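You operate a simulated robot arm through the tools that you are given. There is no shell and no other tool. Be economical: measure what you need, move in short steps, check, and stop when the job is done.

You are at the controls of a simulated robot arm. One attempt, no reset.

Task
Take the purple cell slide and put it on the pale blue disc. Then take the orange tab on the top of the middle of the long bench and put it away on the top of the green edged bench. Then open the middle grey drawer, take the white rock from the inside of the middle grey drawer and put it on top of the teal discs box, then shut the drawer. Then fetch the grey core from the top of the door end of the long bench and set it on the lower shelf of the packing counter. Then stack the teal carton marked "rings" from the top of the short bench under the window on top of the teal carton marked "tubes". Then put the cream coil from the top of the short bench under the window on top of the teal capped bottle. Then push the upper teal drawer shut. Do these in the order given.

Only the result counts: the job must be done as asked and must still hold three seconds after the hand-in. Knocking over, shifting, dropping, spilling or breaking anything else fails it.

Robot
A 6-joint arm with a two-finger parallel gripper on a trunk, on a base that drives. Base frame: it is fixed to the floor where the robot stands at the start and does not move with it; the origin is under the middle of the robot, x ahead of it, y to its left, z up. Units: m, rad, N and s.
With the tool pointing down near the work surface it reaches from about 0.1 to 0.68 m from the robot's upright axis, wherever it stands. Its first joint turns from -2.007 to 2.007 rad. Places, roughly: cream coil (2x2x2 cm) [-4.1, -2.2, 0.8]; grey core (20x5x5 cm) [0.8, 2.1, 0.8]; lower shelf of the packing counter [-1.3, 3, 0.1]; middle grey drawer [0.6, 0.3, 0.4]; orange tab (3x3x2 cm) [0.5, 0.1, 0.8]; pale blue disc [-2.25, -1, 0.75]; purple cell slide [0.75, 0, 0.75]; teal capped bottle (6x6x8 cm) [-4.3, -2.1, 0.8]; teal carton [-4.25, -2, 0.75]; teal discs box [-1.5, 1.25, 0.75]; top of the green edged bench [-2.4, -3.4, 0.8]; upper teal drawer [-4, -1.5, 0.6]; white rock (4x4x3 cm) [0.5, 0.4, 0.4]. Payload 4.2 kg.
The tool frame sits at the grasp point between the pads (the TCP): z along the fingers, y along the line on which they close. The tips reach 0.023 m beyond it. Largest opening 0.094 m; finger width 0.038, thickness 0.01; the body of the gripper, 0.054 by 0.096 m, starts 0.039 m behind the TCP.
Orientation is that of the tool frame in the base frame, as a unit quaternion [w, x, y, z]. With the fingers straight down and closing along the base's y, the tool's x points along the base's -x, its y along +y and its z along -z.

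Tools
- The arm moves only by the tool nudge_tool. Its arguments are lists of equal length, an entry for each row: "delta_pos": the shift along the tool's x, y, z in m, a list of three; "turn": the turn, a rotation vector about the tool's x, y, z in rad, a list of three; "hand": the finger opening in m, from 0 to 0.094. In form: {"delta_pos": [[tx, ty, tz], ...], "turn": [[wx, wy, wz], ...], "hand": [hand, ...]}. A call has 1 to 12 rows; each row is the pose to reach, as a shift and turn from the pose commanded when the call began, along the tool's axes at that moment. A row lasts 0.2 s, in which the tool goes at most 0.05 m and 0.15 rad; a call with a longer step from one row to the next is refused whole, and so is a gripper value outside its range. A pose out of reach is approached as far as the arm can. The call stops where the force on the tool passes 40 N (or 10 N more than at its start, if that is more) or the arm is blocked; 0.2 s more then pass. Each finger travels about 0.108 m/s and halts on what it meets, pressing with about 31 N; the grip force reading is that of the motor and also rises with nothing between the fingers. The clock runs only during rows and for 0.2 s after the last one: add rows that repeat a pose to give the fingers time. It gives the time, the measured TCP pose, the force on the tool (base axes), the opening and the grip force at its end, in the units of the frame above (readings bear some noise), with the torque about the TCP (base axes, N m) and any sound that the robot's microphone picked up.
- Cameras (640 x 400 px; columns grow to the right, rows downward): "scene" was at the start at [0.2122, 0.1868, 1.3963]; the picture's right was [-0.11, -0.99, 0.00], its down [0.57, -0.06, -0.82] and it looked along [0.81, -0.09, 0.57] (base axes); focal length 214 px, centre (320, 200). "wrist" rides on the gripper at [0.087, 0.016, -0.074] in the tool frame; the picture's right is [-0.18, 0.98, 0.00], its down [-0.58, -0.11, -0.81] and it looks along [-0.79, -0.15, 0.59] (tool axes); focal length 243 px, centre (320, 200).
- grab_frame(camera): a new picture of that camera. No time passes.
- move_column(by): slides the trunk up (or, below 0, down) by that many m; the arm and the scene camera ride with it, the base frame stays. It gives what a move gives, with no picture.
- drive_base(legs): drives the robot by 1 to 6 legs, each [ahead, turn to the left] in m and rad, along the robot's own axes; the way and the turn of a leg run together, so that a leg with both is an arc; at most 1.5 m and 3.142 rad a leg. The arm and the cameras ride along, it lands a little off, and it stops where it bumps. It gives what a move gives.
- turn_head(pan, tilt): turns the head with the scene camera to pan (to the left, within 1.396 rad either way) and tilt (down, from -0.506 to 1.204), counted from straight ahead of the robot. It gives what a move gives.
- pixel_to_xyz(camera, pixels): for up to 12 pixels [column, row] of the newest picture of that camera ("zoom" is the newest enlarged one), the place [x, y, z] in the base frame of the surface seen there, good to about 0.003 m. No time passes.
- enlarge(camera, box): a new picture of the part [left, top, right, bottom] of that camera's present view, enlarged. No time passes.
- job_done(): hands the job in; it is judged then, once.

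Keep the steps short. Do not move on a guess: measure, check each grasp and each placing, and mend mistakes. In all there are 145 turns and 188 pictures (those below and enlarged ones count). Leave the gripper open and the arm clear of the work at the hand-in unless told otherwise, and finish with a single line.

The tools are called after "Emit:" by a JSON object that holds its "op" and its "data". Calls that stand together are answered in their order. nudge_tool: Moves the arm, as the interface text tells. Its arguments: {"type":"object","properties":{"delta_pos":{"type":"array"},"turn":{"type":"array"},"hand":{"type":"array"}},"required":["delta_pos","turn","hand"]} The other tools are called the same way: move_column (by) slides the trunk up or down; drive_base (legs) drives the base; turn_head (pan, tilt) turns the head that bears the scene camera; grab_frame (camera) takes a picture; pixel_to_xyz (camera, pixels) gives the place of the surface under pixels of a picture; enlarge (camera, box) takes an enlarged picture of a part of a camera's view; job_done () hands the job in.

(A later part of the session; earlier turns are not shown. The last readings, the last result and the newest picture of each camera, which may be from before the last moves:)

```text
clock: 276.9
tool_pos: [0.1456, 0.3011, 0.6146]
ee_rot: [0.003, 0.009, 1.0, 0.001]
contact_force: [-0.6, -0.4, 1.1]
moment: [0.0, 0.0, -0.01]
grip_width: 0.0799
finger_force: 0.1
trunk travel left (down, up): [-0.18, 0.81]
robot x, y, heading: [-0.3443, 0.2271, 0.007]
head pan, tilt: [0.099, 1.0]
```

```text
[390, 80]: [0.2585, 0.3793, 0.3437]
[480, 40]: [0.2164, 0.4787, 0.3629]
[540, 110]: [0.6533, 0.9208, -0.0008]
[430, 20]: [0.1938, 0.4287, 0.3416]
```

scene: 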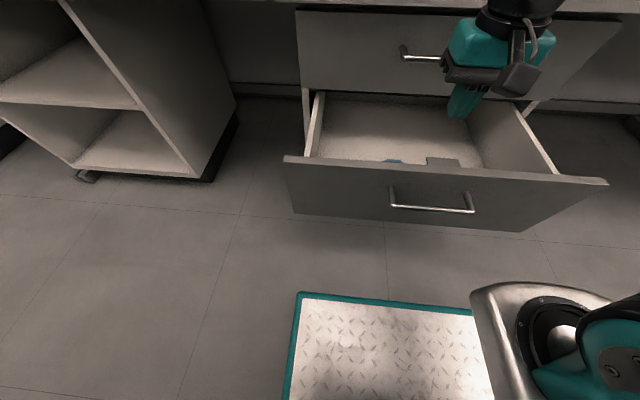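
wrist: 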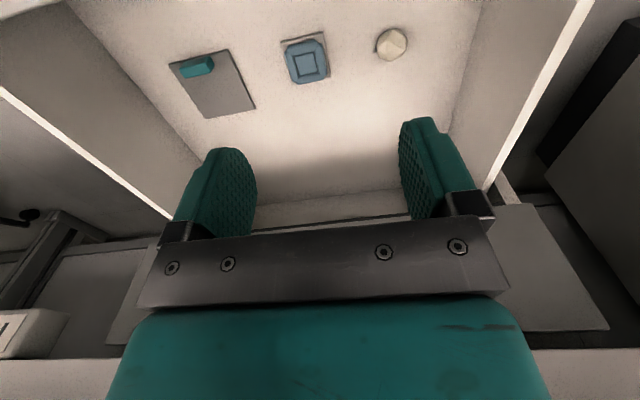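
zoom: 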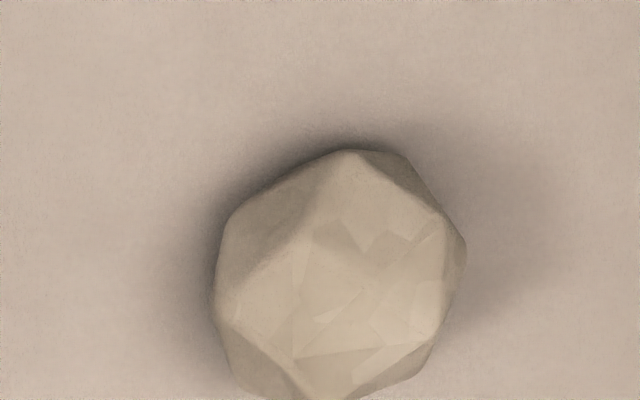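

Rock centre (0.2025, 0.378), floor 0.342, top 0.372. Moving above it and descending to z≈0.369 with fingers at 0.07.

Emit:
{"op": "nudge_tool", "data": {"delta_pos": [[-0.027, 0.039, 0], [-0.054, 0.0775, 0.01], [-0.054, 0.0775, 0.055], [-0.054, 0.0775, 0.1], [-0.054, 0.0775, 0.145], [-0.054, 0.0775, 0.185], [-0.054, 0.0775, 0.185]], "turn": [[0, 0, 0], [0, 0, 0], [0, 0, 0], [0, 0, 0], [0, 0, 0], [0, 0, 0], [0, 0, 0]], "hand": [0.07, 0.07, 0.07, 0.07, 0.07, 0.07, 0.07]}}

Emit:
{"op": "grab_frame", "data": {"camera": "wrist"}}

```text
clock: 278.5
tool_pos: [0.2022, 0.3783, 0.4278]
ee_rot: [0.001, 0.008, 1.0, 0.001]
contact_force: [-0.1, -1.1, -0.3]
moment: [0.03, -0.01, 0.02]
grip_width: 0.0697
finger_force: 0.1
trunk travel left (down, up): [-0.18, 0.81]
robot x, y, heading: [-0.3501, 0.2273, -0.001]
head pan, tilt: [0.099, 1.0]
```

```text
97 pictures are left
```

wrist: 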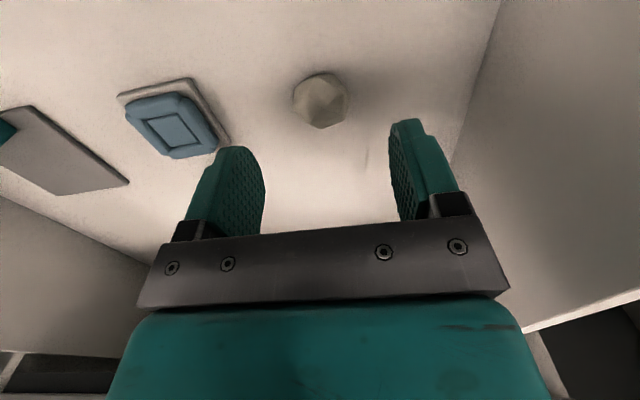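

Centred. Descending the last 0.058 m and closing.

Emit:
{"op": "nudge_tool", "data": {"delta_pos": [[0, 0, 0.03], [0, 0, 0.05], [0, 0, 0.058], [0, 0, 0.058], [0, 0, 0.058], [0, 0, 0.058], [0, 0, 0.058]], "turn": [[0, 0, 0], [0, 0, 0], [0, 0, 0], [0, 0, 0], [0, 0, 0], [0, 0, 0], [0, 0, 0]], "hand": [0.07, 0.07, 0.07, 0.0, 0.0, 0.0, 0.0]}}

Emit:
{"op": "nudge_tool", "data": {"delta_pos": [[0, 0, -0.04], [0, 0, -0.08], [0, 0, -0.12], [0, 0, -0.16], [0, 0, -0.2], [0, 0, -0.2]], "turn": [[0, 0, 0], [0, 0, 0], [0, 0, 0], [0, 0, 0], [0, 0, 0], [0, 0, 0]], "hand": [0, 0, 0, 0, 0, 0]}}

Emit:
{"op": "grab_frame", "data": {"camera": "wrist"}}

```text
clock: 280.1
tool_pos: [0.2029, 0.3806, 0.3706]
ee_rot: [0.001, 0.009, 1.0, 0.0]
contact_force: [-0.7, -0.2, 0.3]
moment: [0.02, 0.02, -0.01]
grip_width: 0.0389
finger_force: 30.8
trunk travel left (down, up): [-0.18, 0.81]
robot x, y, heading: [-0.3462, 0.2269, 0.002]
head pan, tilt: [0.099, 1.0]
```

```text
clock: 281.5
tool_pos: [0.2018, 0.3804, 0.5724]
ee_rot: [0.001, 0.008, 1.0, 0.001]
contact_force: [1.2, -0.1, -0.4]
moment: [-0.02, -0.02, -0.02]
grip_width: 0.0388
finger_force: 30.8
trunk travel left (down, up): [-0.18, 0.81]
robot x, y, heading: [-0.3508, 0.2273, 0.002]
head pan, tilt: [0.099, 1.0]
```

```text
96 pictures are left
```

wrist: 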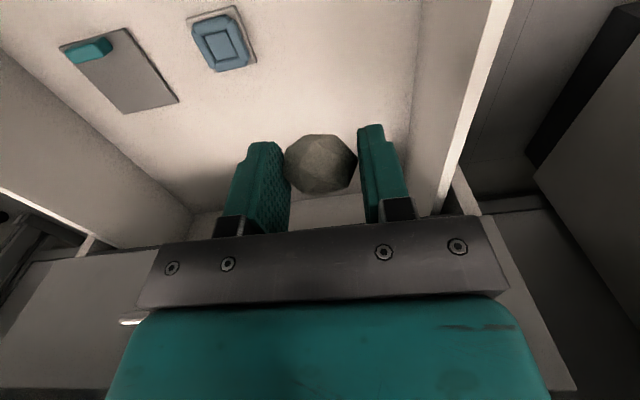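

Rock held (0.039). Retracting, raising the trunk 0.38, backing up slightly, then turning left to find the teal discs box on the island.

Emit:
{"op": "nudge_tool", "data": {"delta_pos": [[0.02, -0.02, -0.04], [0.04, -0.04, -0.05], [0.06, -0.08, -0.05], [0.07, -0.12, -0.05], [0.07, -0.12, -0.05]], "turn": [[0, 0, 0], [0, 0, 0], [0, 0, 0], [0, 0, 0], [0, 0, 0]], "hand": [0, 0, 0, 0, 0]}}

Emit:
{"op": "move_column", "data": {"by": 0.36}}

Emit:
{"op": "drive_base", "data": {"legs": [[-0.13, 0], [0, 1.57]]}}

Emit:
{"op": "turn_head", "data": {"pan": 1.0, "tilt": 0.6}}

Emit:
{"op": "grab_frame", "data": {"camera": "scene"}}

```text
clock: 282.7
tool_pos: [0.1281, 0.2619, 0.6195]
ee_rot: [0.002, 0.009, 1.0, 0.001]
contact_force: [-0.3, -0.2, -1.2]
moment: [0.01, -0.03, 0.04]
grip_width: 0.0386
finger_force: 30.9
trunk travel left (down, up): [-0.18, 0.81]
robot x, y, heading: [-0.3498, 0.2292, 0.006]
head pan, tilt: [0.099, 1.0]
```

```text
clock: 286.2
tool_pos: [0.1278, 0.2621, 0.9794]
ee_rot: [0.0, 0.009, 1.0, 0.001]
contact_force: [0.1, -0.4, -0.9]
moment: [0.0, -0.03, -0.02]
grip_width: 0.0386
finger_force: 30.5
trunk travel left (down, up): [-0.54, 0.45]
robot x, y, heading: [-0.3521, 0.229, 0.002]
head pan, tilt: [0.099, 1.0]
```

```text
clock: 291.3
tool_pos: [-0.5044, 0.7068, 0.9793]
ee_rot: [0.001, -0.695, 0.719, 0.002]
contact_force: [-0.2, 0.3, -0.7]
moment: [0.0, 0.01, 0.0]
grip_width: 0.0381
finger_force: 30.7
trunk travel left (down, up): [-0.54, 0.45]
robot x, y, heading: [-0.4795, 0.2287, 1.555]
head pan, tilt: [0.099, 1.0]
```

```text
clock: 292.5
tool_pos: [-0.5062, 0.7054, 0.9803]
ee_rot: [0.001, -0.695, 0.719, 0.002]
contact_force: [0.5, 0.8, -1.1]
moment: [-0.03, 0.0, 0.0]
grip_width: 0.0386
finger_force: 31.0
trunk travel left (down, up): [-0.54, 0.45]
robot x, y, heading: [-0.4772, 0.226, 1.558]
head pan, tilt: [1.0, 0.6]
```

```text
95 pictures are left
```

scene: 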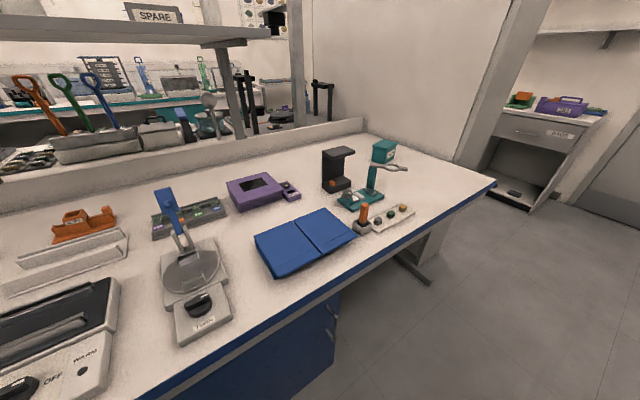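

Emit:
{"op": "enlarge", "data": {"camera": "scene", "box": [300, 120, 460, 240]}}

Emit:
{"op": "pixel_to_xyz", "data": {"camera": "scene", "pixels": [[383, 143], [375, 152], [390, 150], [384, 158], [372, 142], [394, 142], [360, 195], [335, 165], [490, 185], [410, 280], [350, 190]]}}

```text
3.33 times, centred on (380, 180) of scene
```

zoom: 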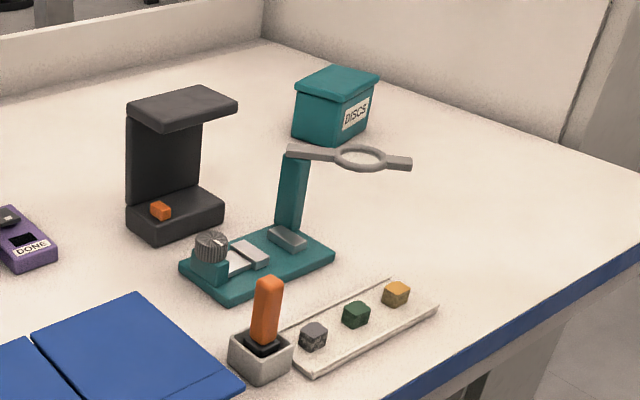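

```text
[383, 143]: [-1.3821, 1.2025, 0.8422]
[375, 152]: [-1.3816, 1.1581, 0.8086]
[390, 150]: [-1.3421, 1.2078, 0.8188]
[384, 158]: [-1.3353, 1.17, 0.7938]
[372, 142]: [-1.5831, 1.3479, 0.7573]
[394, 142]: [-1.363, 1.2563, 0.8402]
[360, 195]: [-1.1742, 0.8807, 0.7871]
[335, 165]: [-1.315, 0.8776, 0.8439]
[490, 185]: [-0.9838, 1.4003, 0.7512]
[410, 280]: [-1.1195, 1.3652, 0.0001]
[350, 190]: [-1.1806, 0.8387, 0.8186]
```

The teal "DISCS" box is at ≈(-1.38,1.21), top z≈0.842. Driving to (-0.48,1.17), turning to face the island.

Emit:
{"op": "drive_base", "data": {"legs": [[0.945, 0], [0, 1.586], [0.13, 0]]}}

Emit:
{"op": "turn_head", "data": {"pan": 0, "tilt": 0.8}}

Emit:
{"op": "grab_frame", "data": {"camera": "scene"}}

```text
clock: 302.1
tool_pos: [-1.0694, 1.1513, 0.9785]
ee_rot: [0.0, 1.0, -0.023, -0.002]
contact_force: [-0.4, 0.7, -0.5]
moment: [0.02, 0.0, 0.0]
grip_width: 0.0382
finger_force: 30.9
trunk travel left (down, up): [-0.54, 0.45]
robot x, y, heading: [-0.5916, 1.1715, 3.117]
head pan, tilt: [1.0, 0.6]
```

```text
clock: 303.4
tool_pos: [-1.0688, 1.1499, 0.9787]
ee_rot: [0.0, 1.0, -0.023, -0.002]
contact_force: [-0.7, 0.1, -0.6]
moment: [-0.02, 0.02, 0.01]
grip_width: 0.0384
finger_force: 31.2
trunk travel left (down, up): [-0.54, 0.45]
robot x, y, heading: [-0.5912, 1.1728, 3.111]
head pan, tilt: [0.0, 0.799]
```

```text
93 pictures are left
```

scene: 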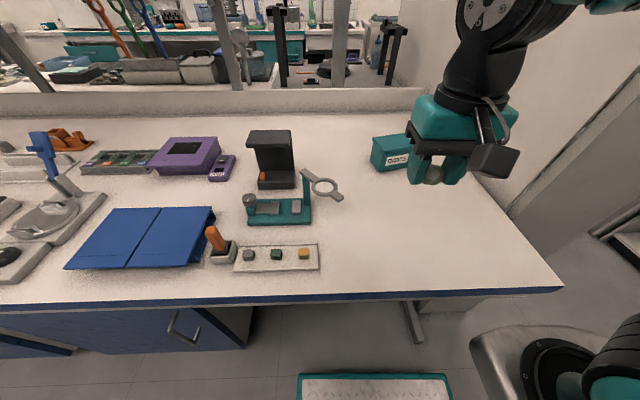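

Emit:
{"op": "enlarge", "data": {"camera": "scene", "box": [350, 120, 446, 180]}}

Emit:
{"op": "pixel_to_xyz", "data": {"camera": "zoom", "pixels": [[250, 110], [200, 120], [300, 105], [240, 130], [340, 120], [170, 130], [180, 170], [370, 130]]}}

Emit:
{"op": "pixel_to_xyz", "data": {"camera": "scene", "pixels": [[413, 335], [370, 378], [328, 188], [310, 175], [420, 342], [560, 290], [240, 345]]}}

```text
6.67 times, centred on (398, 150) of scene
```

zoom: 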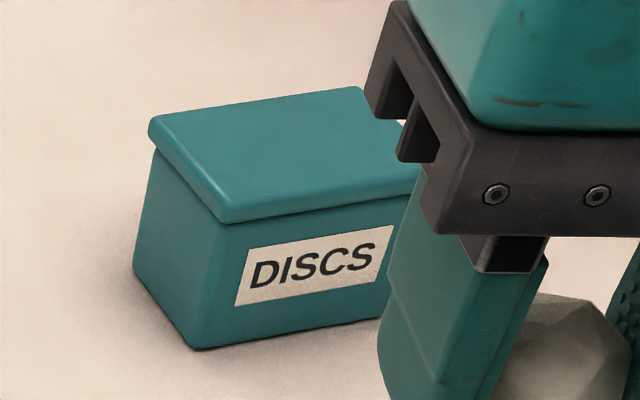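

```text
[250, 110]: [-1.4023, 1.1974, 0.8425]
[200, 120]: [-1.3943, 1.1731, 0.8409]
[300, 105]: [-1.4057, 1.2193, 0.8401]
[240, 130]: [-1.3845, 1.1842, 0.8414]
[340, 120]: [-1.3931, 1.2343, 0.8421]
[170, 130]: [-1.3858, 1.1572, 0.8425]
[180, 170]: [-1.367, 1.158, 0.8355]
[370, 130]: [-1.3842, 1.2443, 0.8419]
```

```text
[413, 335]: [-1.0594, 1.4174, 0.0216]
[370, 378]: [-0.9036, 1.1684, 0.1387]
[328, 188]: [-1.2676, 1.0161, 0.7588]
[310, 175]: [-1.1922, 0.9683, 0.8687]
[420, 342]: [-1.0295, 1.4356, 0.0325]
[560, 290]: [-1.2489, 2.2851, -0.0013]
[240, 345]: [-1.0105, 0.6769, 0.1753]
```

Emit:
{"op": "pixel_to_xyz", "data": {"camera": "zoom", "pixels": [[290, 155], [228, 208], [400, 160], [360, 92], [160, 122], [320, 190], [260, 175]]}}

Emit:
{"op": "drive_base", "data": {"legs": [[0.06, 0]]}}

```text
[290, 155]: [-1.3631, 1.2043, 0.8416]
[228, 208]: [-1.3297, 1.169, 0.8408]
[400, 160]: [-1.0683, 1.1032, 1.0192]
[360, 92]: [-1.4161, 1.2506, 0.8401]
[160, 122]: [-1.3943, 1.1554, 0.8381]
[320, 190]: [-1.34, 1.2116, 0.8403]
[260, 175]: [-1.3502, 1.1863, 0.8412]
```

```text
clock: 304.4
tool_pos: [-1.1295, 1.152, 0.9806]
ee_rot: [0.001, 1.0, -0.023, -0.002]
contact_force: [0.1, 0.1, 0.0]
moment: [-0.04, 0.0, 0.04]
grip_width: 0.0385
finger_force: 31.2
trunk travel left (down, up): [-0.54, 0.45]
robot x, y, heading: [-0.6494, 1.1694, 3.112]
head pan, tilt: [0.0, 0.799]
```

Lid centre (-1.373, 1.210), z 0.841. Moving the rock above it with a slight 0.15 tilt for reach.

Emit:
{"op": "nudge_tool", "data": {"delta_pos": [[-0.041, -0.008, 0.005], [-0.082, -0.016, 0.01], [-0.123, -0.023, 0.015], [-0.164, -0.031, 0.025], [-0.205, -0.039, 0.04], [-0.246, -0.0467, 0.051], [-0.246, -0.0467, 0.051]], "turn": [[0, -0.025, 0], [0, -0.05, 0], [0, -0.075, 0], [0, -0.1, 0], [0, -0.125, 0], [0, -0.15, 0], [0, -0.15, 0]], "hand": [0, 0, 0, 0, 0, 0, 0]}}

Emit:
{"op": "enlarge", "data": {"camera": "scene", "box": [330, 100, 460, 190]}}

Emit:
{"op": "grab_frame", "data": {"camera": "wrist"}}

```text
clock: 306.0
tool_pos: [-1.3728, 1.2106, 0.9306]
ee_rot: [0.0, 0.997, -0.023, -0.077]
contact_force: [0.4, 0.2, -0.3]
moment: [0.02, -0.02, -0.01]
grip_width: 0.0383
finger_force: 31.6
trunk travel left (down, up): [-0.54, 0.45]
robot x, y, heading: [-0.6486, 1.1705, 3.118]
head pan, tilt: [0.0, 0.799]
```

```text
4.44 times, centred on (395, 145) of scene
```

zoom: 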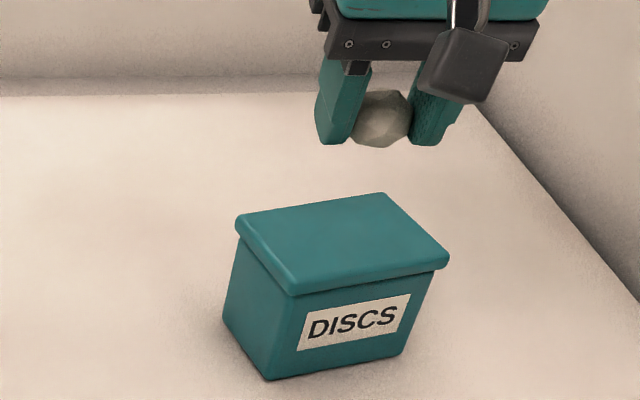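

```text
90 pictures are left
```

wrist: 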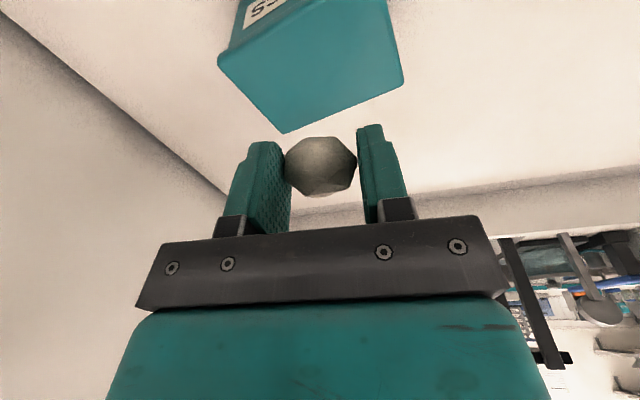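

Verifying the lid centre with the now full view, corners in zoom.

Emit:
{"op": "enlarge", "data": {"camera": "scene", "box": [330, 100, 460, 190]}}

Emit:
{"op": "pixel_to_xyz", "data": {"camera": "zoom", "pixels": [[342, 241], [245, 222], [383, 198], [440, 256], [294, 284]]}}

```text
4.44 times, centred on (395, 145) of scene
```

zoom: 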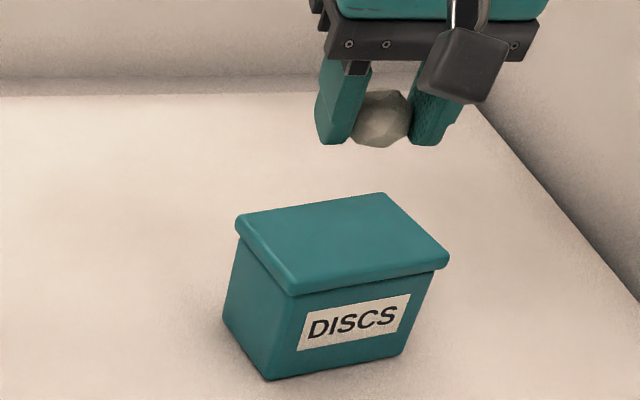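

```text
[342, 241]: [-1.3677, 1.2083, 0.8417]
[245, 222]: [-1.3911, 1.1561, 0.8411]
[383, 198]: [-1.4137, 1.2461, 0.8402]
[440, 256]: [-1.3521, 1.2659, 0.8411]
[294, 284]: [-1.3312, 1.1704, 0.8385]
```

Centre confirmed at (-1.3695,1.209). Lowering the rock onto the lid.

Emit:
{"op": "nudge_tool", "data": {"delta_pos": [[0.005, 0.001, 0.02], [0.009, 0.001, 0.04], [0.0117, 0.001, 0.052], [0.0127, 0.001, 0.0563], [0.0127, 0.001, 0.0563]], "turn": [[0, 0, 0], [0, 0, 0], [0, 0, 0], [0, 0, 0], [0, 0, 0]], "hand": [0, 0, 0, 0, 0]}}

Emit:
{"op": "enlarge", "data": {"camera": "scene", "box": [350, 110, 446, 180]}}

```text
clock: 307.2
tool_pos: [-1.3686, 1.2099, 0.8727]
ee_rot: [0.0, 0.997, -0.023, -0.077]
contact_force: [0.8, 0.0, -0.4]
moment: [-0.06, 0.05, 0.0]
grip_width: 0.0383
finger_force: 31.0
trunk travel left (down, up): [-0.54, 0.45]
robot x, y, heading: [-0.6513, 1.1702, 3.114]
head pan, tilt: [0.0, 0.799]
```

```text
5.71 times, centred on (398, 145) of scene
```

zoom: 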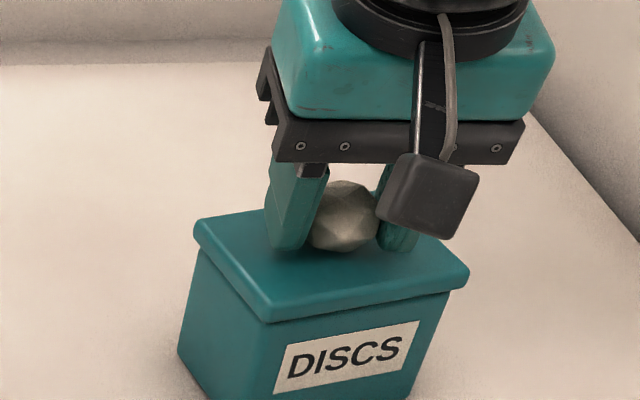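

Emit:
{"op": "nudge_tool", "data": {"delta_pos": [[0.0003, 0, 0.002], [0.0005, 0, 0.003], [0.0005, 0, 0.003]], "turn": [[0, 0, 0], [0, 0, 0], [0, 0, 0]], "hand": [0, 0, 0]}}

```text
clock: 308.0
tool_pos: [-1.3684, 1.2077, 0.8686]
ee_rot: [-0.001, 0.997, -0.024, -0.077]
contact_force: [-0.2, 0.2, -0.4]
moment: [0.02, 0.01, -0.05]
grip_width: 0.0382
finger_force: 31.1
trunk travel left (down, up): [-0.54, 0.45]
robot x, y, heading: [-0.6524, 1.1739, 3.118]
head pan, tilt: [0.0, 0.799]
```

Emit:
{"op": "nudge_tool", "data": {"delta_pos": [[0.0002, 0, 0.0015], [0.0003, 0, 0.0025], [0.0003, 0, 0.0025]], "turn": [[0, 0, 0], [0, 0, 0], [0, 0, 0]], "hand": [0, 0, 0]}}

```text
clock: 308.8
tool_pos: [-1.3694, 1.208, 0.8676]
ee_rot: [0.0, 0.997, -0.024, -0.078]
contact_force: [1.0, -2.6, 19.5]
moment: [0.03, -0.09, -0.01]
grip_width: 0.0382
finger_force: 31.0
trunk travel left (down, up): [-0.54, 0.45]
robot x, y, heading: [-0.6525, 1.1714, 3.12]
head pan, tilt: [0.0, 0.799]
```

Contact (19 N). Easing up 1.5 mm and opening gently.

Emit:
{"op": "nudge_tool", "data": {"delta_pos": [[0, 0, -0.0015], [0, 0, -0.0015], [0, 0, -0.0015], [0, 0, -0.0015]], "turn": [[0, 0, 0], [0, 0, 0], [0, 0, 0], [0, 0, 0]], "hand": [0, 0.045, 0.06, 0.06]}}

Emit:
{"op": "enlarge", "data": {"camera": "scene", "box": [350, 110, 446, 180]}}

```text
clock: 309.8
tool_pos: [-1.369, 1.2095, 0.8665]
ee_rot: [-0.001, 0.997, -0.024, -0.076]
contact_force: [1.1, -1.5, 4.5]
moment: [0.1, -0.09, -0.05]
grip_width: 0.0592
finger_force: 0.0
trunk travel left (down, up): [-0.54, 0.45]
robot x, y, heading: [-0.6491, 1.1703, 3.111]
head pan, tilt: [0.0, 0.799]
```

```text
5.71 times, centred on (398, 145) of scene
```

zoom: 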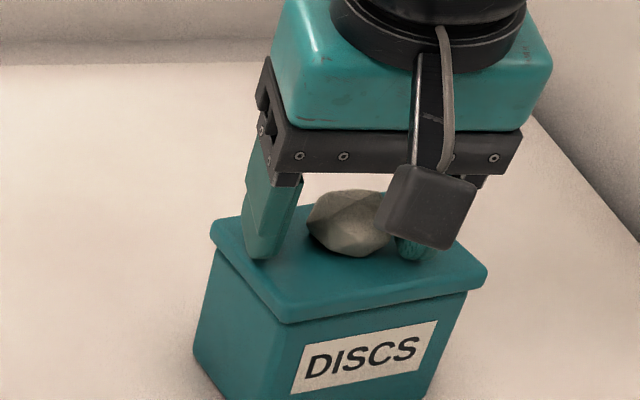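

The rock is on the lid (box nudged a few mm). Withdrawing straight up.

Emit:
{"op": "nudge_tool", "data": {"delta_pos": [[-0.001, 0, -0.008], [-0.003, 0, -0.02], [-0.008, 0, -0.05], [-0.014, 0, -0.09], [-0.014, 0, -0.09]], "turn": [[0, 0, 0], [0, 0, 0], [0, 0, 0], [0, 0, 0], [0, 0, 0]], "hand": [0.06, 0.065, 0.07, 0.07, 0.07]}}

Emit:
{"op": "enlarge", "data": {"camera": "scene", "box": [330, 100, 460, 190]}}

Emit:
{"op": "pixel_to_xyz", "data": {"camera": "zoom", "pixels": [[245, 222], [383, 198], [440, 256], [294, 284], [350, 230]]}}

```text
clock: 311.0
tool_pos: [-1.3679, 1.2114, 0.9614]
ee_rot: [-0.002, 0.997, -0.023, -0.077]
contact_force: [-0.5, -1.3, 0.2]
moment: [-0.01, 0.0, -0.01]
grip_width: 0.0702
finger_force: 0.1
trunk travel left (down, up): [-0.54, 0.45]
robot x, y, heading: [-0.6486, 1.1686, 3.115]
head pan, tilt: [0.0, 0.799]
```

```text
4.44 times, centred on (395, 145) of scene
```

zoom: 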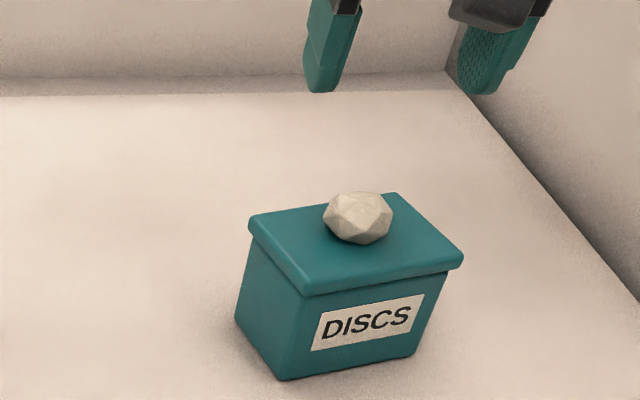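

```text
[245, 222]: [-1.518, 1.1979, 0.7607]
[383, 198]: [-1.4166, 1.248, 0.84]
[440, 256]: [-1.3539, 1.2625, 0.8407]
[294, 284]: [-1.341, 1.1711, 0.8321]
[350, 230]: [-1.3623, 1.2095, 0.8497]
```

Rock is on the discs box. Retracting, backing off, and returning to the drawer to shut it.

Emit:
{"op": "nudge_tool", "data": {"delta_pos": [[0.04, 0.005, -0.012], [0.08, 0.01, -0.02], [0.12, 0.015, -0.03], [0.16, 0.02, -0.04], [0.2, 0.03, -0.05], [0.24, 0.04, -0.055], [0.24, 0.04, -0.055]], "turn": [[0, 0.025, 0], [0, 0.05, 0], [0, 0.075, 0], [0, 0.1, 0], [0, 0.125, 0], [0, 0.15, 0], [0, 0.15, 0]], "hand": [0.05, 0.05, 0.05, 0.05, 0.05, 0.05, 0.05]}}

Emit:
{"op": "drive_base", "data": {"legs": [[-0.13, 0], [0, -1.545], [-0.78, 0], [0, -1.57]]}}

Emit:
{"op": "turn_head", "data": {"pan": 0.0, "tilt": 1.0}}

Emit:
{"op": "grab_frame", "data": {"camera": "scene"}}

```text
clock: 312.6
tool_pos: [-1.1228, 1.156, 0.9767]
ee_rot: [0.001, 1.0, -0.023, -0.001]
contact_force: [0.0, -1.4, 0.4]
moment: [0.01, 0.03, 0.02]
grip_width: 0.0498
finger_force: 0.1
trunk travel left (down, up): [-0.54, 0.45]
robot x, y, heading: [-0.6532, 1.173, 3.115]
head pan, tilt: [0.0, 0.799]
```

```text
clock: 325.4
tool_pos: [-0.0941, 0.3733, 0.9767]
ee_rot: [0.002, 0.052, 0.999, 0.0]
contact_force: [0.8, -0.6, 0.3]
moment: [0.02, 0.02, 0.01]
grip_width: 0.05
finger_force: 0.0
trunk travel left (down, up): [-0.54, 0.45]
robot x, y, heading: [-0.5696, 0.3842, -0.082]
head pan, tilt: [0.0, 0.799]
```

```text
clock: 326.1
tool_pos: [-0.0948, 0.3735, 0.9765]
ee_rot: [0.002, 0.052, 0.999, 0.001]
contact_force: [0.6, 0.9, 0.8]
moment: [0.01, -0.03, 0.0]
grip_width: 0.0502
finger_force: 0.0
trunk travel left (down, up): [-0.54, 0.45]
robot x, y, heading: [-0.567, 0.3848, -0.085]
head pan, tilt: [0.0, 1.0]
```

```text
85 pictures are left
```

scene: 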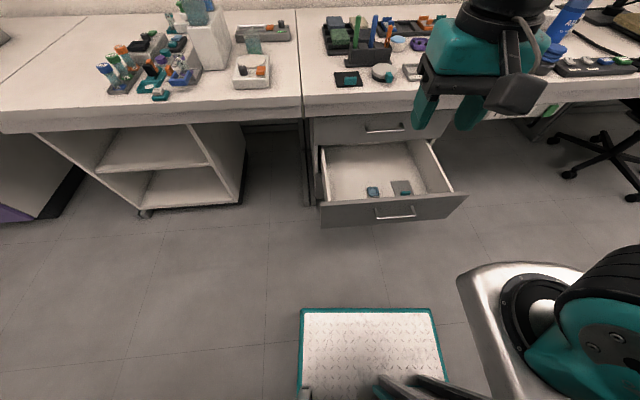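

Correcting the heading by +0.085 and tilting the closed gripper forward 0.8 rad for pushing.

Emit:
{"op": "drive_base", "data": {"legs": [[0, 0.085]]}}

Emit:
{"op": "nudge_tool", "data": {"delta_pos": [[0, 0, 0], [0, 0, 0], [0, 0, 0], [0, 0, 0], [0, 0, 0], [0, 0, 0], [0, 0, 0]], "turn": [[0, -0.13, 0], [0, -0.26, 0], [0, -0.39, 0], [0, -0.52, 0], [0, -0.65, 0], [0, -0.78, 0], [0, -0.8, 0]], "hand": [0, 0, 0, 0, 0, 0, 0]}}

Emit:
{"op": "grab_frame", "data": {"camera": "scene"}}

Emit:
{"op": "pixel_to_xyz", "data": {"camera": "scene", "pixels": [[320, 205], [330, 215], [360, 203], [390, 215], [470, 195], [300, 215]]}}

```text
clock: 327.0
tool_pos: [-0.0944, 0.4145, 0.976]
ee_rot: [0.002, 0.009, 1.0, 0.0]
contact_force: [-1.1, 0.5, 0.4]
moment: [0.0, -0.02, 0.0]
grip_width: 0.05
finger_force: 0.1
trunk travel left (down, up): [-0.54, 0.45]
robot x, y, heading: [-0.5695, 0.3833, 0.001]
head pan, tilt: [0.0, 1.0]
```

```text
clock: 328.6
tool_pos: [-0.0784, 0.4316, 0.9961]
ee_rot: [0.391, 0.009, 0.92, -0.003]
contact_force: [-0.9, -0.2, -0.6]
moment: [0.02, 0.0, 0.03]
grip_width: 0.0
finger_force: 30.6
out of reach, approached as far as the arm can: row 5, 6, 7
trunk travel left (down, up): [-0.54, 0.45]
robot x, y, heading: [-0.5683, 0.386, 0.003]
head pan, tilt: [0.0, 1.0]
```

```text
84 pictures are left
```

scene: 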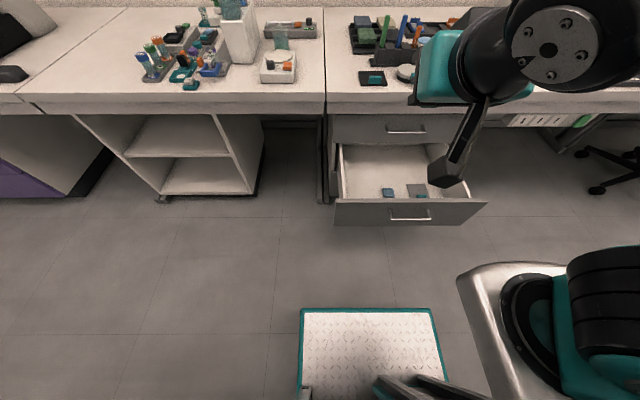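

```text
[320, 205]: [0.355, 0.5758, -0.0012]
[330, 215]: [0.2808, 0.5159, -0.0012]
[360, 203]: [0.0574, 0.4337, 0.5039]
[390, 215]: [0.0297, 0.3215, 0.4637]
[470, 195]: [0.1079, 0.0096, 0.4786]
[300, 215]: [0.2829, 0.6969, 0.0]
```

Panel face at x≈0.056; tips are at y≈0.43. Lowering the trunk 0.53 m.

Emit:
{"op": "move_column", "data": {"by": -0.4}}

Emit:
{"op": "move_column", "data": {"by": -0.13}}

Emit:
{"op": "drive_base", "data": {"legs": [[0.09, 0]]}}

Emit:
{"op": "turn_head", "data": {"pan": 0.0, "tilt": 0.6}}

Emit:
{"op": "grab_frame", "data": {"camera": "scene"}}

```text
clock: 332.4
tool_pos: [-0.0773, 0.4317, 0.5963]
ee_rot: [0.39, 0.008, 0.921, -0.002]
contact_force: [-0.7, 0.5, -0.7]
moment: [0.03, 0.03, -0.01]
grip_width: 0.0
finger_force: 30.9
trunk travel left (down, up): [-0.14, 0.85]
robot x, y, heading: [-0.563, 0.3842, 0.003]
head pan, tilt: [0.0, 1.0]
```

```text
clock: 334.0
tool_pos: [-0.0784, 0.433, 0.4673]
ee_rot: [0.391, 0.009, 0.921, -0.003]
contact_force: [-0.5, 0.2, -0.2]
moment: [0.0, -0.04, 0.03]
grip_width: 0.0
finger_force: 30.7
trunk travel left (down, up): [-0.01, 0.98]
robot x, y, heading: [-0.5692, 0.3833, -0.002]
head pan, tilt: [0.0, 1.0]
```

```text
clock: 335.1
tool_pos: [0.0103, 0.4319, 0.4662]
ee_rot: [0.391, 0.009, 0.92, -0.002]
contact_force: [0.2, -0.4, -0.4]
moment: [-0.01, 0.0, 0.02]
grip_width: 0.0
finger_force: 30.9
trunk travel left (down, up): [-0.01, 0.98]
robot x, y, heading: [-0.4781, 0.3882, -0.003]
head pan, tilt: [0.0, 1.0]
```

```text
clock: 336.0
tool_pos: [0.0115, 0.4321, 0.4667]
ee_rot: [0.39, 0.009, 0.921, -0.003]
contact_force: [-0.2, -0.2, -0.2]
moment: [0.02, 0.0, -0.02]
grip_width: 0.0
finger_force: 31.1
trunk travel left (down, up): [-0.01, 0.98]
robot x, y, heading: [-0.4778, 0.3869, -0.001]
head pan, tilt: [0.0, 0.6]
```

```text
83 pictures are left
```

scene: 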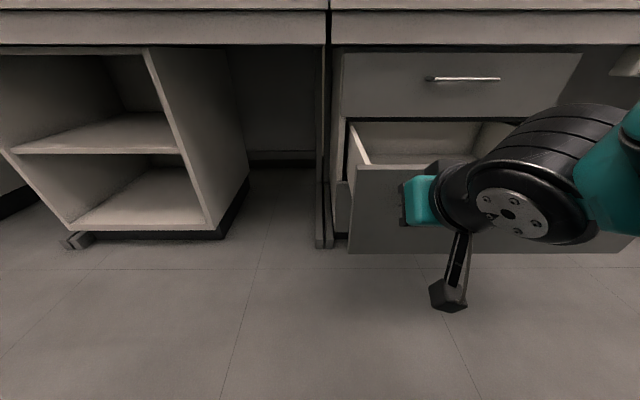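

Fingertips are ~3 cm before the panel. Pushing by driving 0.24 m forward.

Emit:
{"op": "drive_base", "data": {"legs": [[0.24, 0]]}}

Emit:
{"op": "grab_frame", "data": {"camera": "scene"}}

```text
clock: 337.8
tool_pos: [0.2523, 0.4321, 0.4662]
ee_rot: [0.391, 0.009, 0.92, -0.003]
contact_force: [-0.6, -0.2, 0.2]
moment: [-0.03, -0.01, 0.01]
grip_width: 0.0001
finger_force: 31.6
trunk travel left (down, up): [-0.01, 0.98]
robot x, y, heading: [-0.2338, 0.3829, -0.003]
head pan, tilt: [0.0, 0.6]
```

```text
82 pictures are left
```

scene: 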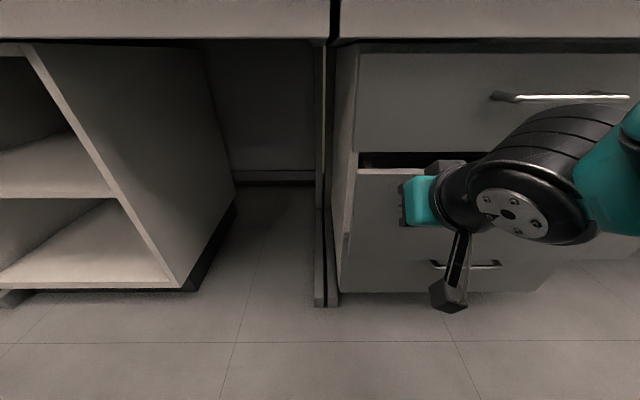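

About 8 cm left. Finishing the push with the arm along base +x.

Emit:
{"op": "nudge_tool", "data": {"delta_pos": [[-0.014, 0, 0.0144], [-0.028, 0, 0.0287], [-0.042, 0, 0.043], [-0.05, 0, 0.0517], [-0.0556, 0, 0.0574], [-0.0584, 0, 0.0603], [-0.0605, 0, 0.0625], [-0.0605, 0, 0.0625]], "turn": [[0, 0, 0], [0, 0, 0], [0, 0, 0], [0, 0, 0], [0, 0, 0], [0, 0, 0], [0, 0, 0], [0, 0, 0]], "hand": [0, 0, 0, 0, 0, 0, 0, 0]}}

Emit:
{"op": "grab_frame", "data": {"camera": "scene"}}

```text
clock: 338.8
tool_pos: [0.3206, 0.4301, 0.4653]
ee_rot: [0.387, 0.007, 0.922, -0.002]
contact_force: [-16.1, -0.2, 6.4]
moment: [0.0, -0.15, -0.01]
grip_width: 0.0
finger_force: 31.4
trunk travel left (down, up): [-0.01, 0.98]
robot x, y, heading: [-0.2361, 0.3861, 0.001]
head pan, tilt: [0.0, 0.6]
stopped in row 5: the force on the tool passed its limit at 74 N (the readings are from after the stop); the commanded pose is now the measured one
```

```text
81 pictures are left
```

scene: 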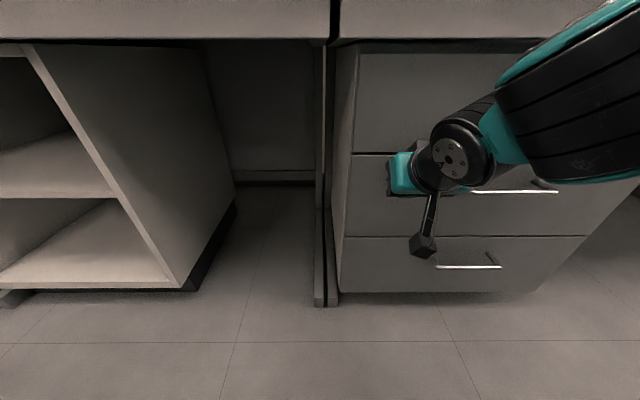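

The push stopped on a hard stop. Checking the drawer face is flush.

Emit:
{"op": "pixel_to_xyz", "data": {"camera": "scene", "pixels": [[370, 120], [370, 180], [370, 220], [560, 215], [370, 260], [510, 192], [465, 267]]}}

Emit:
{"op": "nudge_tool", "data": {"delta_pos": [[0.02, 0, -0.02], [0.045, 0, -0.045], [0.07, 0, -0.07], [0.1, 0, -0.1], [0.1, 0, -0.1]], "turn": [[0, 0, 0], [0, 0, 0], [0, 0, 0], [0, 0, 0], [0, 0, 0]], "hand": [0, 0, 0, 0, 0]}}

Emit:
{"op": "drive_base", "data": {"legs": [[-0.22, 0]]}}

```text
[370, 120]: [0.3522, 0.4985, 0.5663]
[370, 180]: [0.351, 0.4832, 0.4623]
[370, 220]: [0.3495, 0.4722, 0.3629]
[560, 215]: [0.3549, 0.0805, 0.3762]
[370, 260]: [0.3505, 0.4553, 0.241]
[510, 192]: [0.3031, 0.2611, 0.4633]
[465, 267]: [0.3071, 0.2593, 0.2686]
```

```text
clock: 340.0
tool_pos: [0.1864, 0.4478, 0.4888]
ee_rot: [0.386, 0.008, 0.923, -0.003]
contact_force: [-0.7, -0.4, -0.1]
moment: [-0.02, -0.01, -0.01]
grip_width: 0.0
finger_force: 31.2
out of reach, approached as far as the arm can: row 3, 4, 5
trunk travel left (down, up): [-0.01, 0.98]
robot x, y, heading: [-0.2351, 0.3841, 0.003]
head pan, tilt: [0.0, 0.6]
```

```text
clock: 341.7
tool_pos: [-0.0359, 0.449, 0.4881]
ee_rot: [0.387, 0.008, 0.922, -0.002]
contact_force: [0.2, -1.1, 0.1]
moment: [-0.01, -0.03, -0.04]
grip_width: 0.0
finger_force: 31.2
trunk travel left (down, up): [-0.01, 0.98]
robot x, y, heading: [-0.4581, 0.3803, 0.002]
head pan, tilt: [0.0, 0.6]
```

Drawer is flush (face x≈0.351). Raising the trunk, levelling the tool, then driving to the door end for the grey core.

Emit:
{"op": "move_column", "data": {"by": 0.4}}

Emit:
{"op": "nudge_tool", "data": {"delta_pos": [[0, 0, 0], [0, 0, 0], [0, 0, 0], [0, 0, 0], [0, 0, 0], [0, 0, 0], [0, 0, 0]], "turn": [[0, 0.13, 0], [0, 0.26, 0], [0, 0.39, 0], [0, 0.52, 0], [0, 0.65, 0], [0, 0.79, 0], [0, 0.79, 0]], "hand": [0.05, 0.05, 0.05, 0.05, 0.05, 0.05, 0.05]}}

Emit:
{"op": "move_column", "data": {"by": 0.15}}

Emit:
{"op": "drive_base", "data": {"legs": [[0, 1.5], [1.0, 0.07], [0.7, 0], [0, -1.57]]}}

Emit:
{"op": "turn_head", "data": {"pan": 0.2, "tilt": 0.6}}

Emit:
{"op": "grab_frame", "data": {"camera": "scene"}}

```text
clock: 345.5
tool_pos: [-0.0362, 0.4478, 0.8888]
ee_rot: [0.387, 0.008, 0.922, -0.002]
contact_force: [-0.1, -1.0, 0.1]
moment: [-0.01, 0.01, 0.0]
grip_width: 0.0
finger_force: 31.2
trunk travel left (down, up): [-0.41, 0.58]
robot x, y, heading: [-0.4667, 0.3819, 0.0]
head pan, tilt: [0.0, 0.6]
```

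```text
clock: 347.1
tool_pos: [-0.0358, 0.4484, 0.8886]
ee_rot: [0.001, 0.009, 1.0, 0.0]
contact_force: [0.4, -0.4, 0.2]
moment: [0.0, -0.01, 0.02]
grip_width: 0.0501
finger_force: 0.1
out of reach, approached as far as the arm can: row 1, 2, 3
trunk travel left (down, up): [-0.41, 0.58]
robot x, y, heading: [-0.4604, 0.3809, -0.001]
head pan, tilt: [0.0, 0.6]
```

```text
clock: 348.9
tool_pos: [-0.0366, 0.4477, 1.0386]
ee_rot: [0.003, 0.009, 1.0, 0.0]
contact_force: [0.2, -0.5, 0.0]
moment: [0.03, 0.0, -0.01]
grip_width: 0.0498
finger_force: 0.0
trunk travel left (down, up): [-0.56, 0.43]
robot x, y, heading: [-0.4574, 0.3818, 0.002]
head pan, tilt: [0.0, 0.6]
```

```text
clock: 364.9
tool_pos: [-0.01, 2.1209, 1.0379]
ee_rot: [0.003, 0.002, 1.0, 0.0]
contact_force: [-0.2, 0.8, -0.3]
moment: [-0.01, 0.02, 0.02]
grip_width: 0.0498
finger_force: 0.0
trunk travel left (down, up): [-0.56, 0.43]
robot x, y, heading: [-0.4334, 2.0497, 0.016]
head pan, tilt: [0.0, 0.6]
```

```text
clock: 365.6
tool_pos: [-0.008, 2.121, 1.0382]
ee_rot: [0.002, 0.002, 1.0, 0.0]
contact_force: [0.0, 0.2, 0.6]
moment: [0.01, -0.03, 0.0]
grip_width: 0.05
finger_force: 0.0
trunk travel left (down, up): [-0.56, 0.43]
robot x, y, heading: [-0.4345, 2.0539, 0.012]
head pan, tilt: [0.201, 0.6]
```

```text
80 pictures are left
```

scene: 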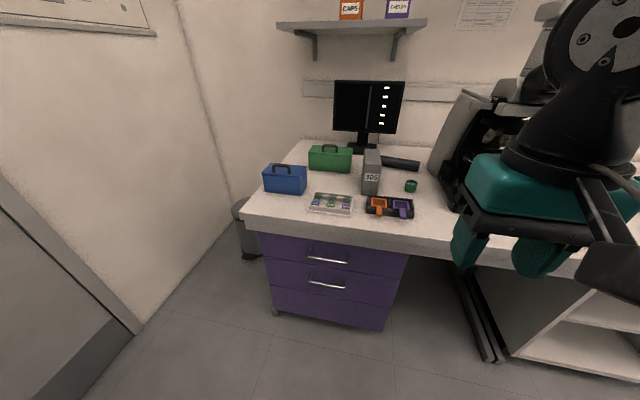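

Emit:
{"op": "enlarge", "data": {"camera": "scene", "box": [290, 130, 450, 230]}}

Emit:
{"op": "pixel_to_xyz", "data": {"camera": "zoom", "pixels": [[335, 90], [330, 160], [330, 240], [355, 180], [320, 100], [440, 130], [400, 120], [530, 140], [300, 380], [480, 225], [170, 290], [325, 255]]}}

```text
4.00 times, centred on (370, 180) of scene
```

zoom: 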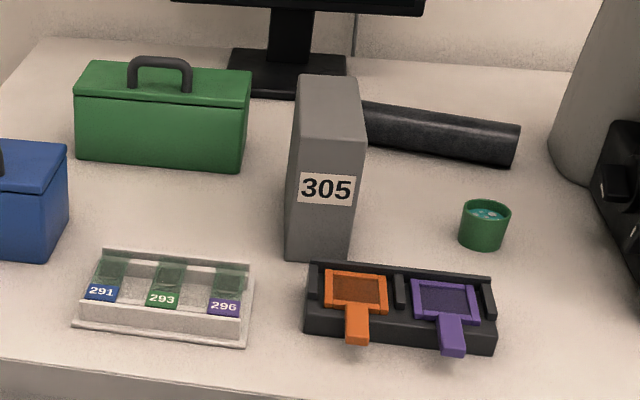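

```text
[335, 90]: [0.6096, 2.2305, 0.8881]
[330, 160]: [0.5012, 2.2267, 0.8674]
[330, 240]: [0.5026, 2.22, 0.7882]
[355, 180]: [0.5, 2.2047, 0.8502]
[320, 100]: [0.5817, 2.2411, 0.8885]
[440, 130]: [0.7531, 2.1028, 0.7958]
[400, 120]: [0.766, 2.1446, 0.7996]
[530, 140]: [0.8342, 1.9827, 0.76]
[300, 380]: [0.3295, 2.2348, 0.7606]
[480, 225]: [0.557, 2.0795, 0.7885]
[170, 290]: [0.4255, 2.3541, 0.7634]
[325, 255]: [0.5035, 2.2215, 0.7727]
```

The grey core is the dark cylinder lying behind the "305" binder, near (0.77,2.1). Driving 0.4 m closer and looking from above.

Emit:
{"op": "drive_base", "data": {"legs": [[0.4, -0.012]]}}

Emit:
{"op": "turn_head", "data": {"pan": 0.0, "tilt": 0.7}}

Emit:
{"op": "grab_frame", "data": {"camera": "scene"}}

Emit:
{"op": "grab_frame", "data": {"camera": "wrist"}}

```text
clock: 368.1
tool_pos: [0.3942, 2.1181, 1.0376]
ee_rot: [0.003, 0.009, 1.0, 0.001]
contact_force: [-0.9, 0.3, -0.3]
moment: [-0.02, -0.01, 0.03]
grip_width: 0.0502
finger_force: 0.1
trunk travel left (down, up): [-0.56, 0.43]
robot x, y, heading: [-0.0345, 2.0534, 0.003]
head pan, tilt: [0.201, 0.6]
```

```text
clock: 368.8
tool_pos: [0.3924, 2.1182, 1.0372]
ee_rot: [0.003, 0.009, 1.0, 0.001]
contact_force: [0.6, 0.7, 0.6]
moment: [0.02, -0.01, 0.0]
grip_width: 0.0499
finger_force: 0.1
trunk travel left (down, up): [-0.56, 0.43]
robot x, y, heading: [-0.0293, 2.0555, -0.0]
head pan, tilt: [0.0, 0.7]
```

```text
78 pictures are left
```

scene: 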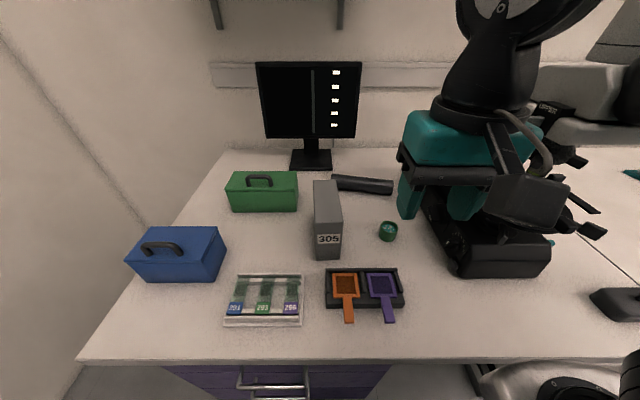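

```text
77 pictures are left
```

wrist: 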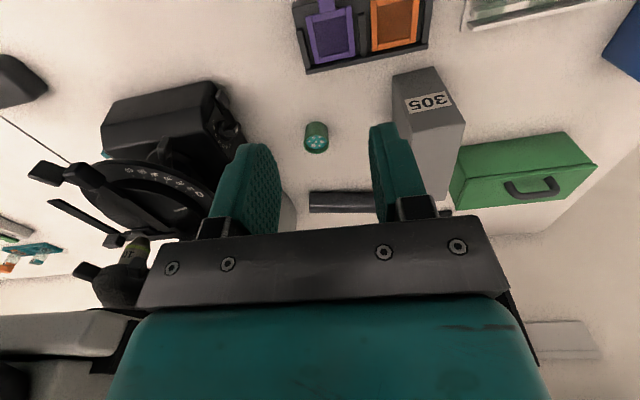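

Emit:
{"op": "enlarge", "data": {"camera": "scene", "box": [300, 150, 428, 230]}}

Emit:
{"op": "pixel_to_xyz", "data": {"camera": "zoom", "pixels": [[180, 135], [240, 145], [300, 150], [360, 158], [420, 165], [455, 175], [240, 165], [360, 180], [430, 188], [470, 185], [175, 155], [300, 215]]}}

```text
5.00 times, centred on (364, 190) of scene
```

zoom: 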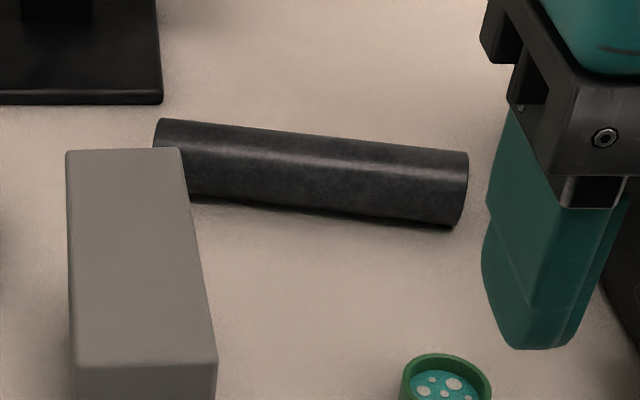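

```text
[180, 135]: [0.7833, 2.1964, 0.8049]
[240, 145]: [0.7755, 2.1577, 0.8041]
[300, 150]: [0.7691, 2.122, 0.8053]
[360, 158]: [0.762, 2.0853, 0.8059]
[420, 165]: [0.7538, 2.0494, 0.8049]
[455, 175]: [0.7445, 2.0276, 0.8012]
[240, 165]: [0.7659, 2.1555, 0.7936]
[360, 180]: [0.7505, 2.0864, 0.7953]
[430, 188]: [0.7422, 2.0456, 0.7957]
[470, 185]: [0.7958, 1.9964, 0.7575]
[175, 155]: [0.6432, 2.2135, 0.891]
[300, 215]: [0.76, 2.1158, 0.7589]
```

Core: top line from (0.785,2.21) to (0.748,2.022), radius ≈0.024, centre ≈(0.770,2.115,0.782), turned 0.198 rad from the y axis. Yawing the tool 1.77 rad so it closes across the core.

Emit:
{"op": "nudge_tool", "data": {"delta_pos": [[0, 0, 0], [0, 0, 0], [0, 0, 0], [0, 0, 0], [0, 0, 0], [0, 0, 0], [0, 0, 0], [0, 0, 0], [0, 0, 0], [0, 0, 0], [0, 0, 0], [0, 0, 0]], "turn": [[0, 0, 0.147], [0, 0, 0.294], [0, 0, 0.442], [0, 0, 0.59], [0, 0, 0.737], [0, 0, 0.884], [0, 0, 1.032], [0, 0, 1.18], [0, 0, 1.327], [0, 0, 1.474], [0, 0, 1.622], [0, 0, 1.769]], "hand": [0.08, 0.08, 0.08, 0.08, 0.08, 0.08, 0.08, 0.08, 0.08, 0.08, 0.08, 0.08]}}

```text
clock: 371.4
tool_pos: [0.3934, 2.118, 1.0375]
ee_rot: [0.001, 0.78, 0.626, 0.001]
contact_force: [-0.4, -0.3, 0.5]
moment: [-0.02, 0.02, 0.0]
grip_width: 0.08
finger_force: 0.0
trunk travel left (down, up): [-0.56, 0.43]
robot x, y, heading: [-0.0342, 2.0543, 0.003]
head pan, tilt: [0.0, 0.7]
```

Yaw is right. Moving to a hover with 0.45 rad forward tilt.

Emit:
{"op": "nudge_tool", "data": {"delta_pos": [[0.0085, 0.0385, 0.005], [0.017, 0.077, 0.01], [0.0255, 0.1155, 0.015], [0.034, 0.154, 0.025], [0.043, 0.193, 0.035], [0.051, 0.2315, 0.05], [0.06, 0.27, 0.065], [0.0685, 0.3085, 0.08], [0.077, 0.347, 0.1], [0.077, 0.347, 0.1]], "turn": [[-0.05, 0, 0], [-0.1, 0, 0], [-0.15, 0, 0], [-0.2, 0, 0], [-0.25, 0, 0], [-0.3, 0, 0], [-0.35, 0, 0], [-0.4, 0, 0], [-0.45, 0, 0], [-0.45, 0, 0]], "hand": [0.085, 0.085, 0.085, 0.085, 0.085, 0.085, 0.085, 0.085, 0.085, 0.085]}}

Emit:
{"op": "enlarge", "data": {"camera": "scene", "box": [260, 80, 500, 230]}}

Emit:
{"op": "grab_frame", "data": {"camera": "wrist"}}

```text
clock: 373.6
tool_pos: [0.7489, 2.1196, 0.9417]
ee_rot: [0.175, 0.76, 0.61, 0.141]
contact_force: [0.1, 0.3, -0.3]
moment: [-0.02, 0.0, -0.01]
grip_width: 0.0849
finger_force: 0.0
trunk travel left (down, up): [-0.56, 0.43]
robot x, y, heading: [-0.0284, 2.0591, 0.002]
head pan, tilt: [0.0, 0.7]
```

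```text
2.67 times, centred on (380, 155) of scene
```

zoom: 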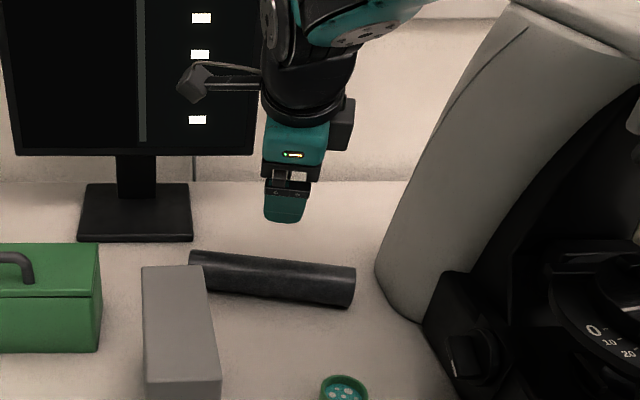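

```text
74 pictures are left
```

wrist: 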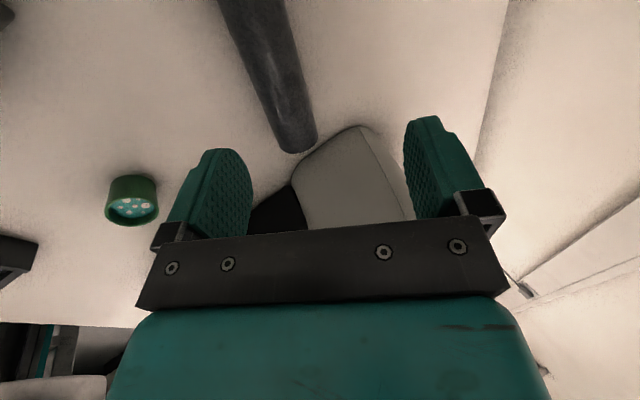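

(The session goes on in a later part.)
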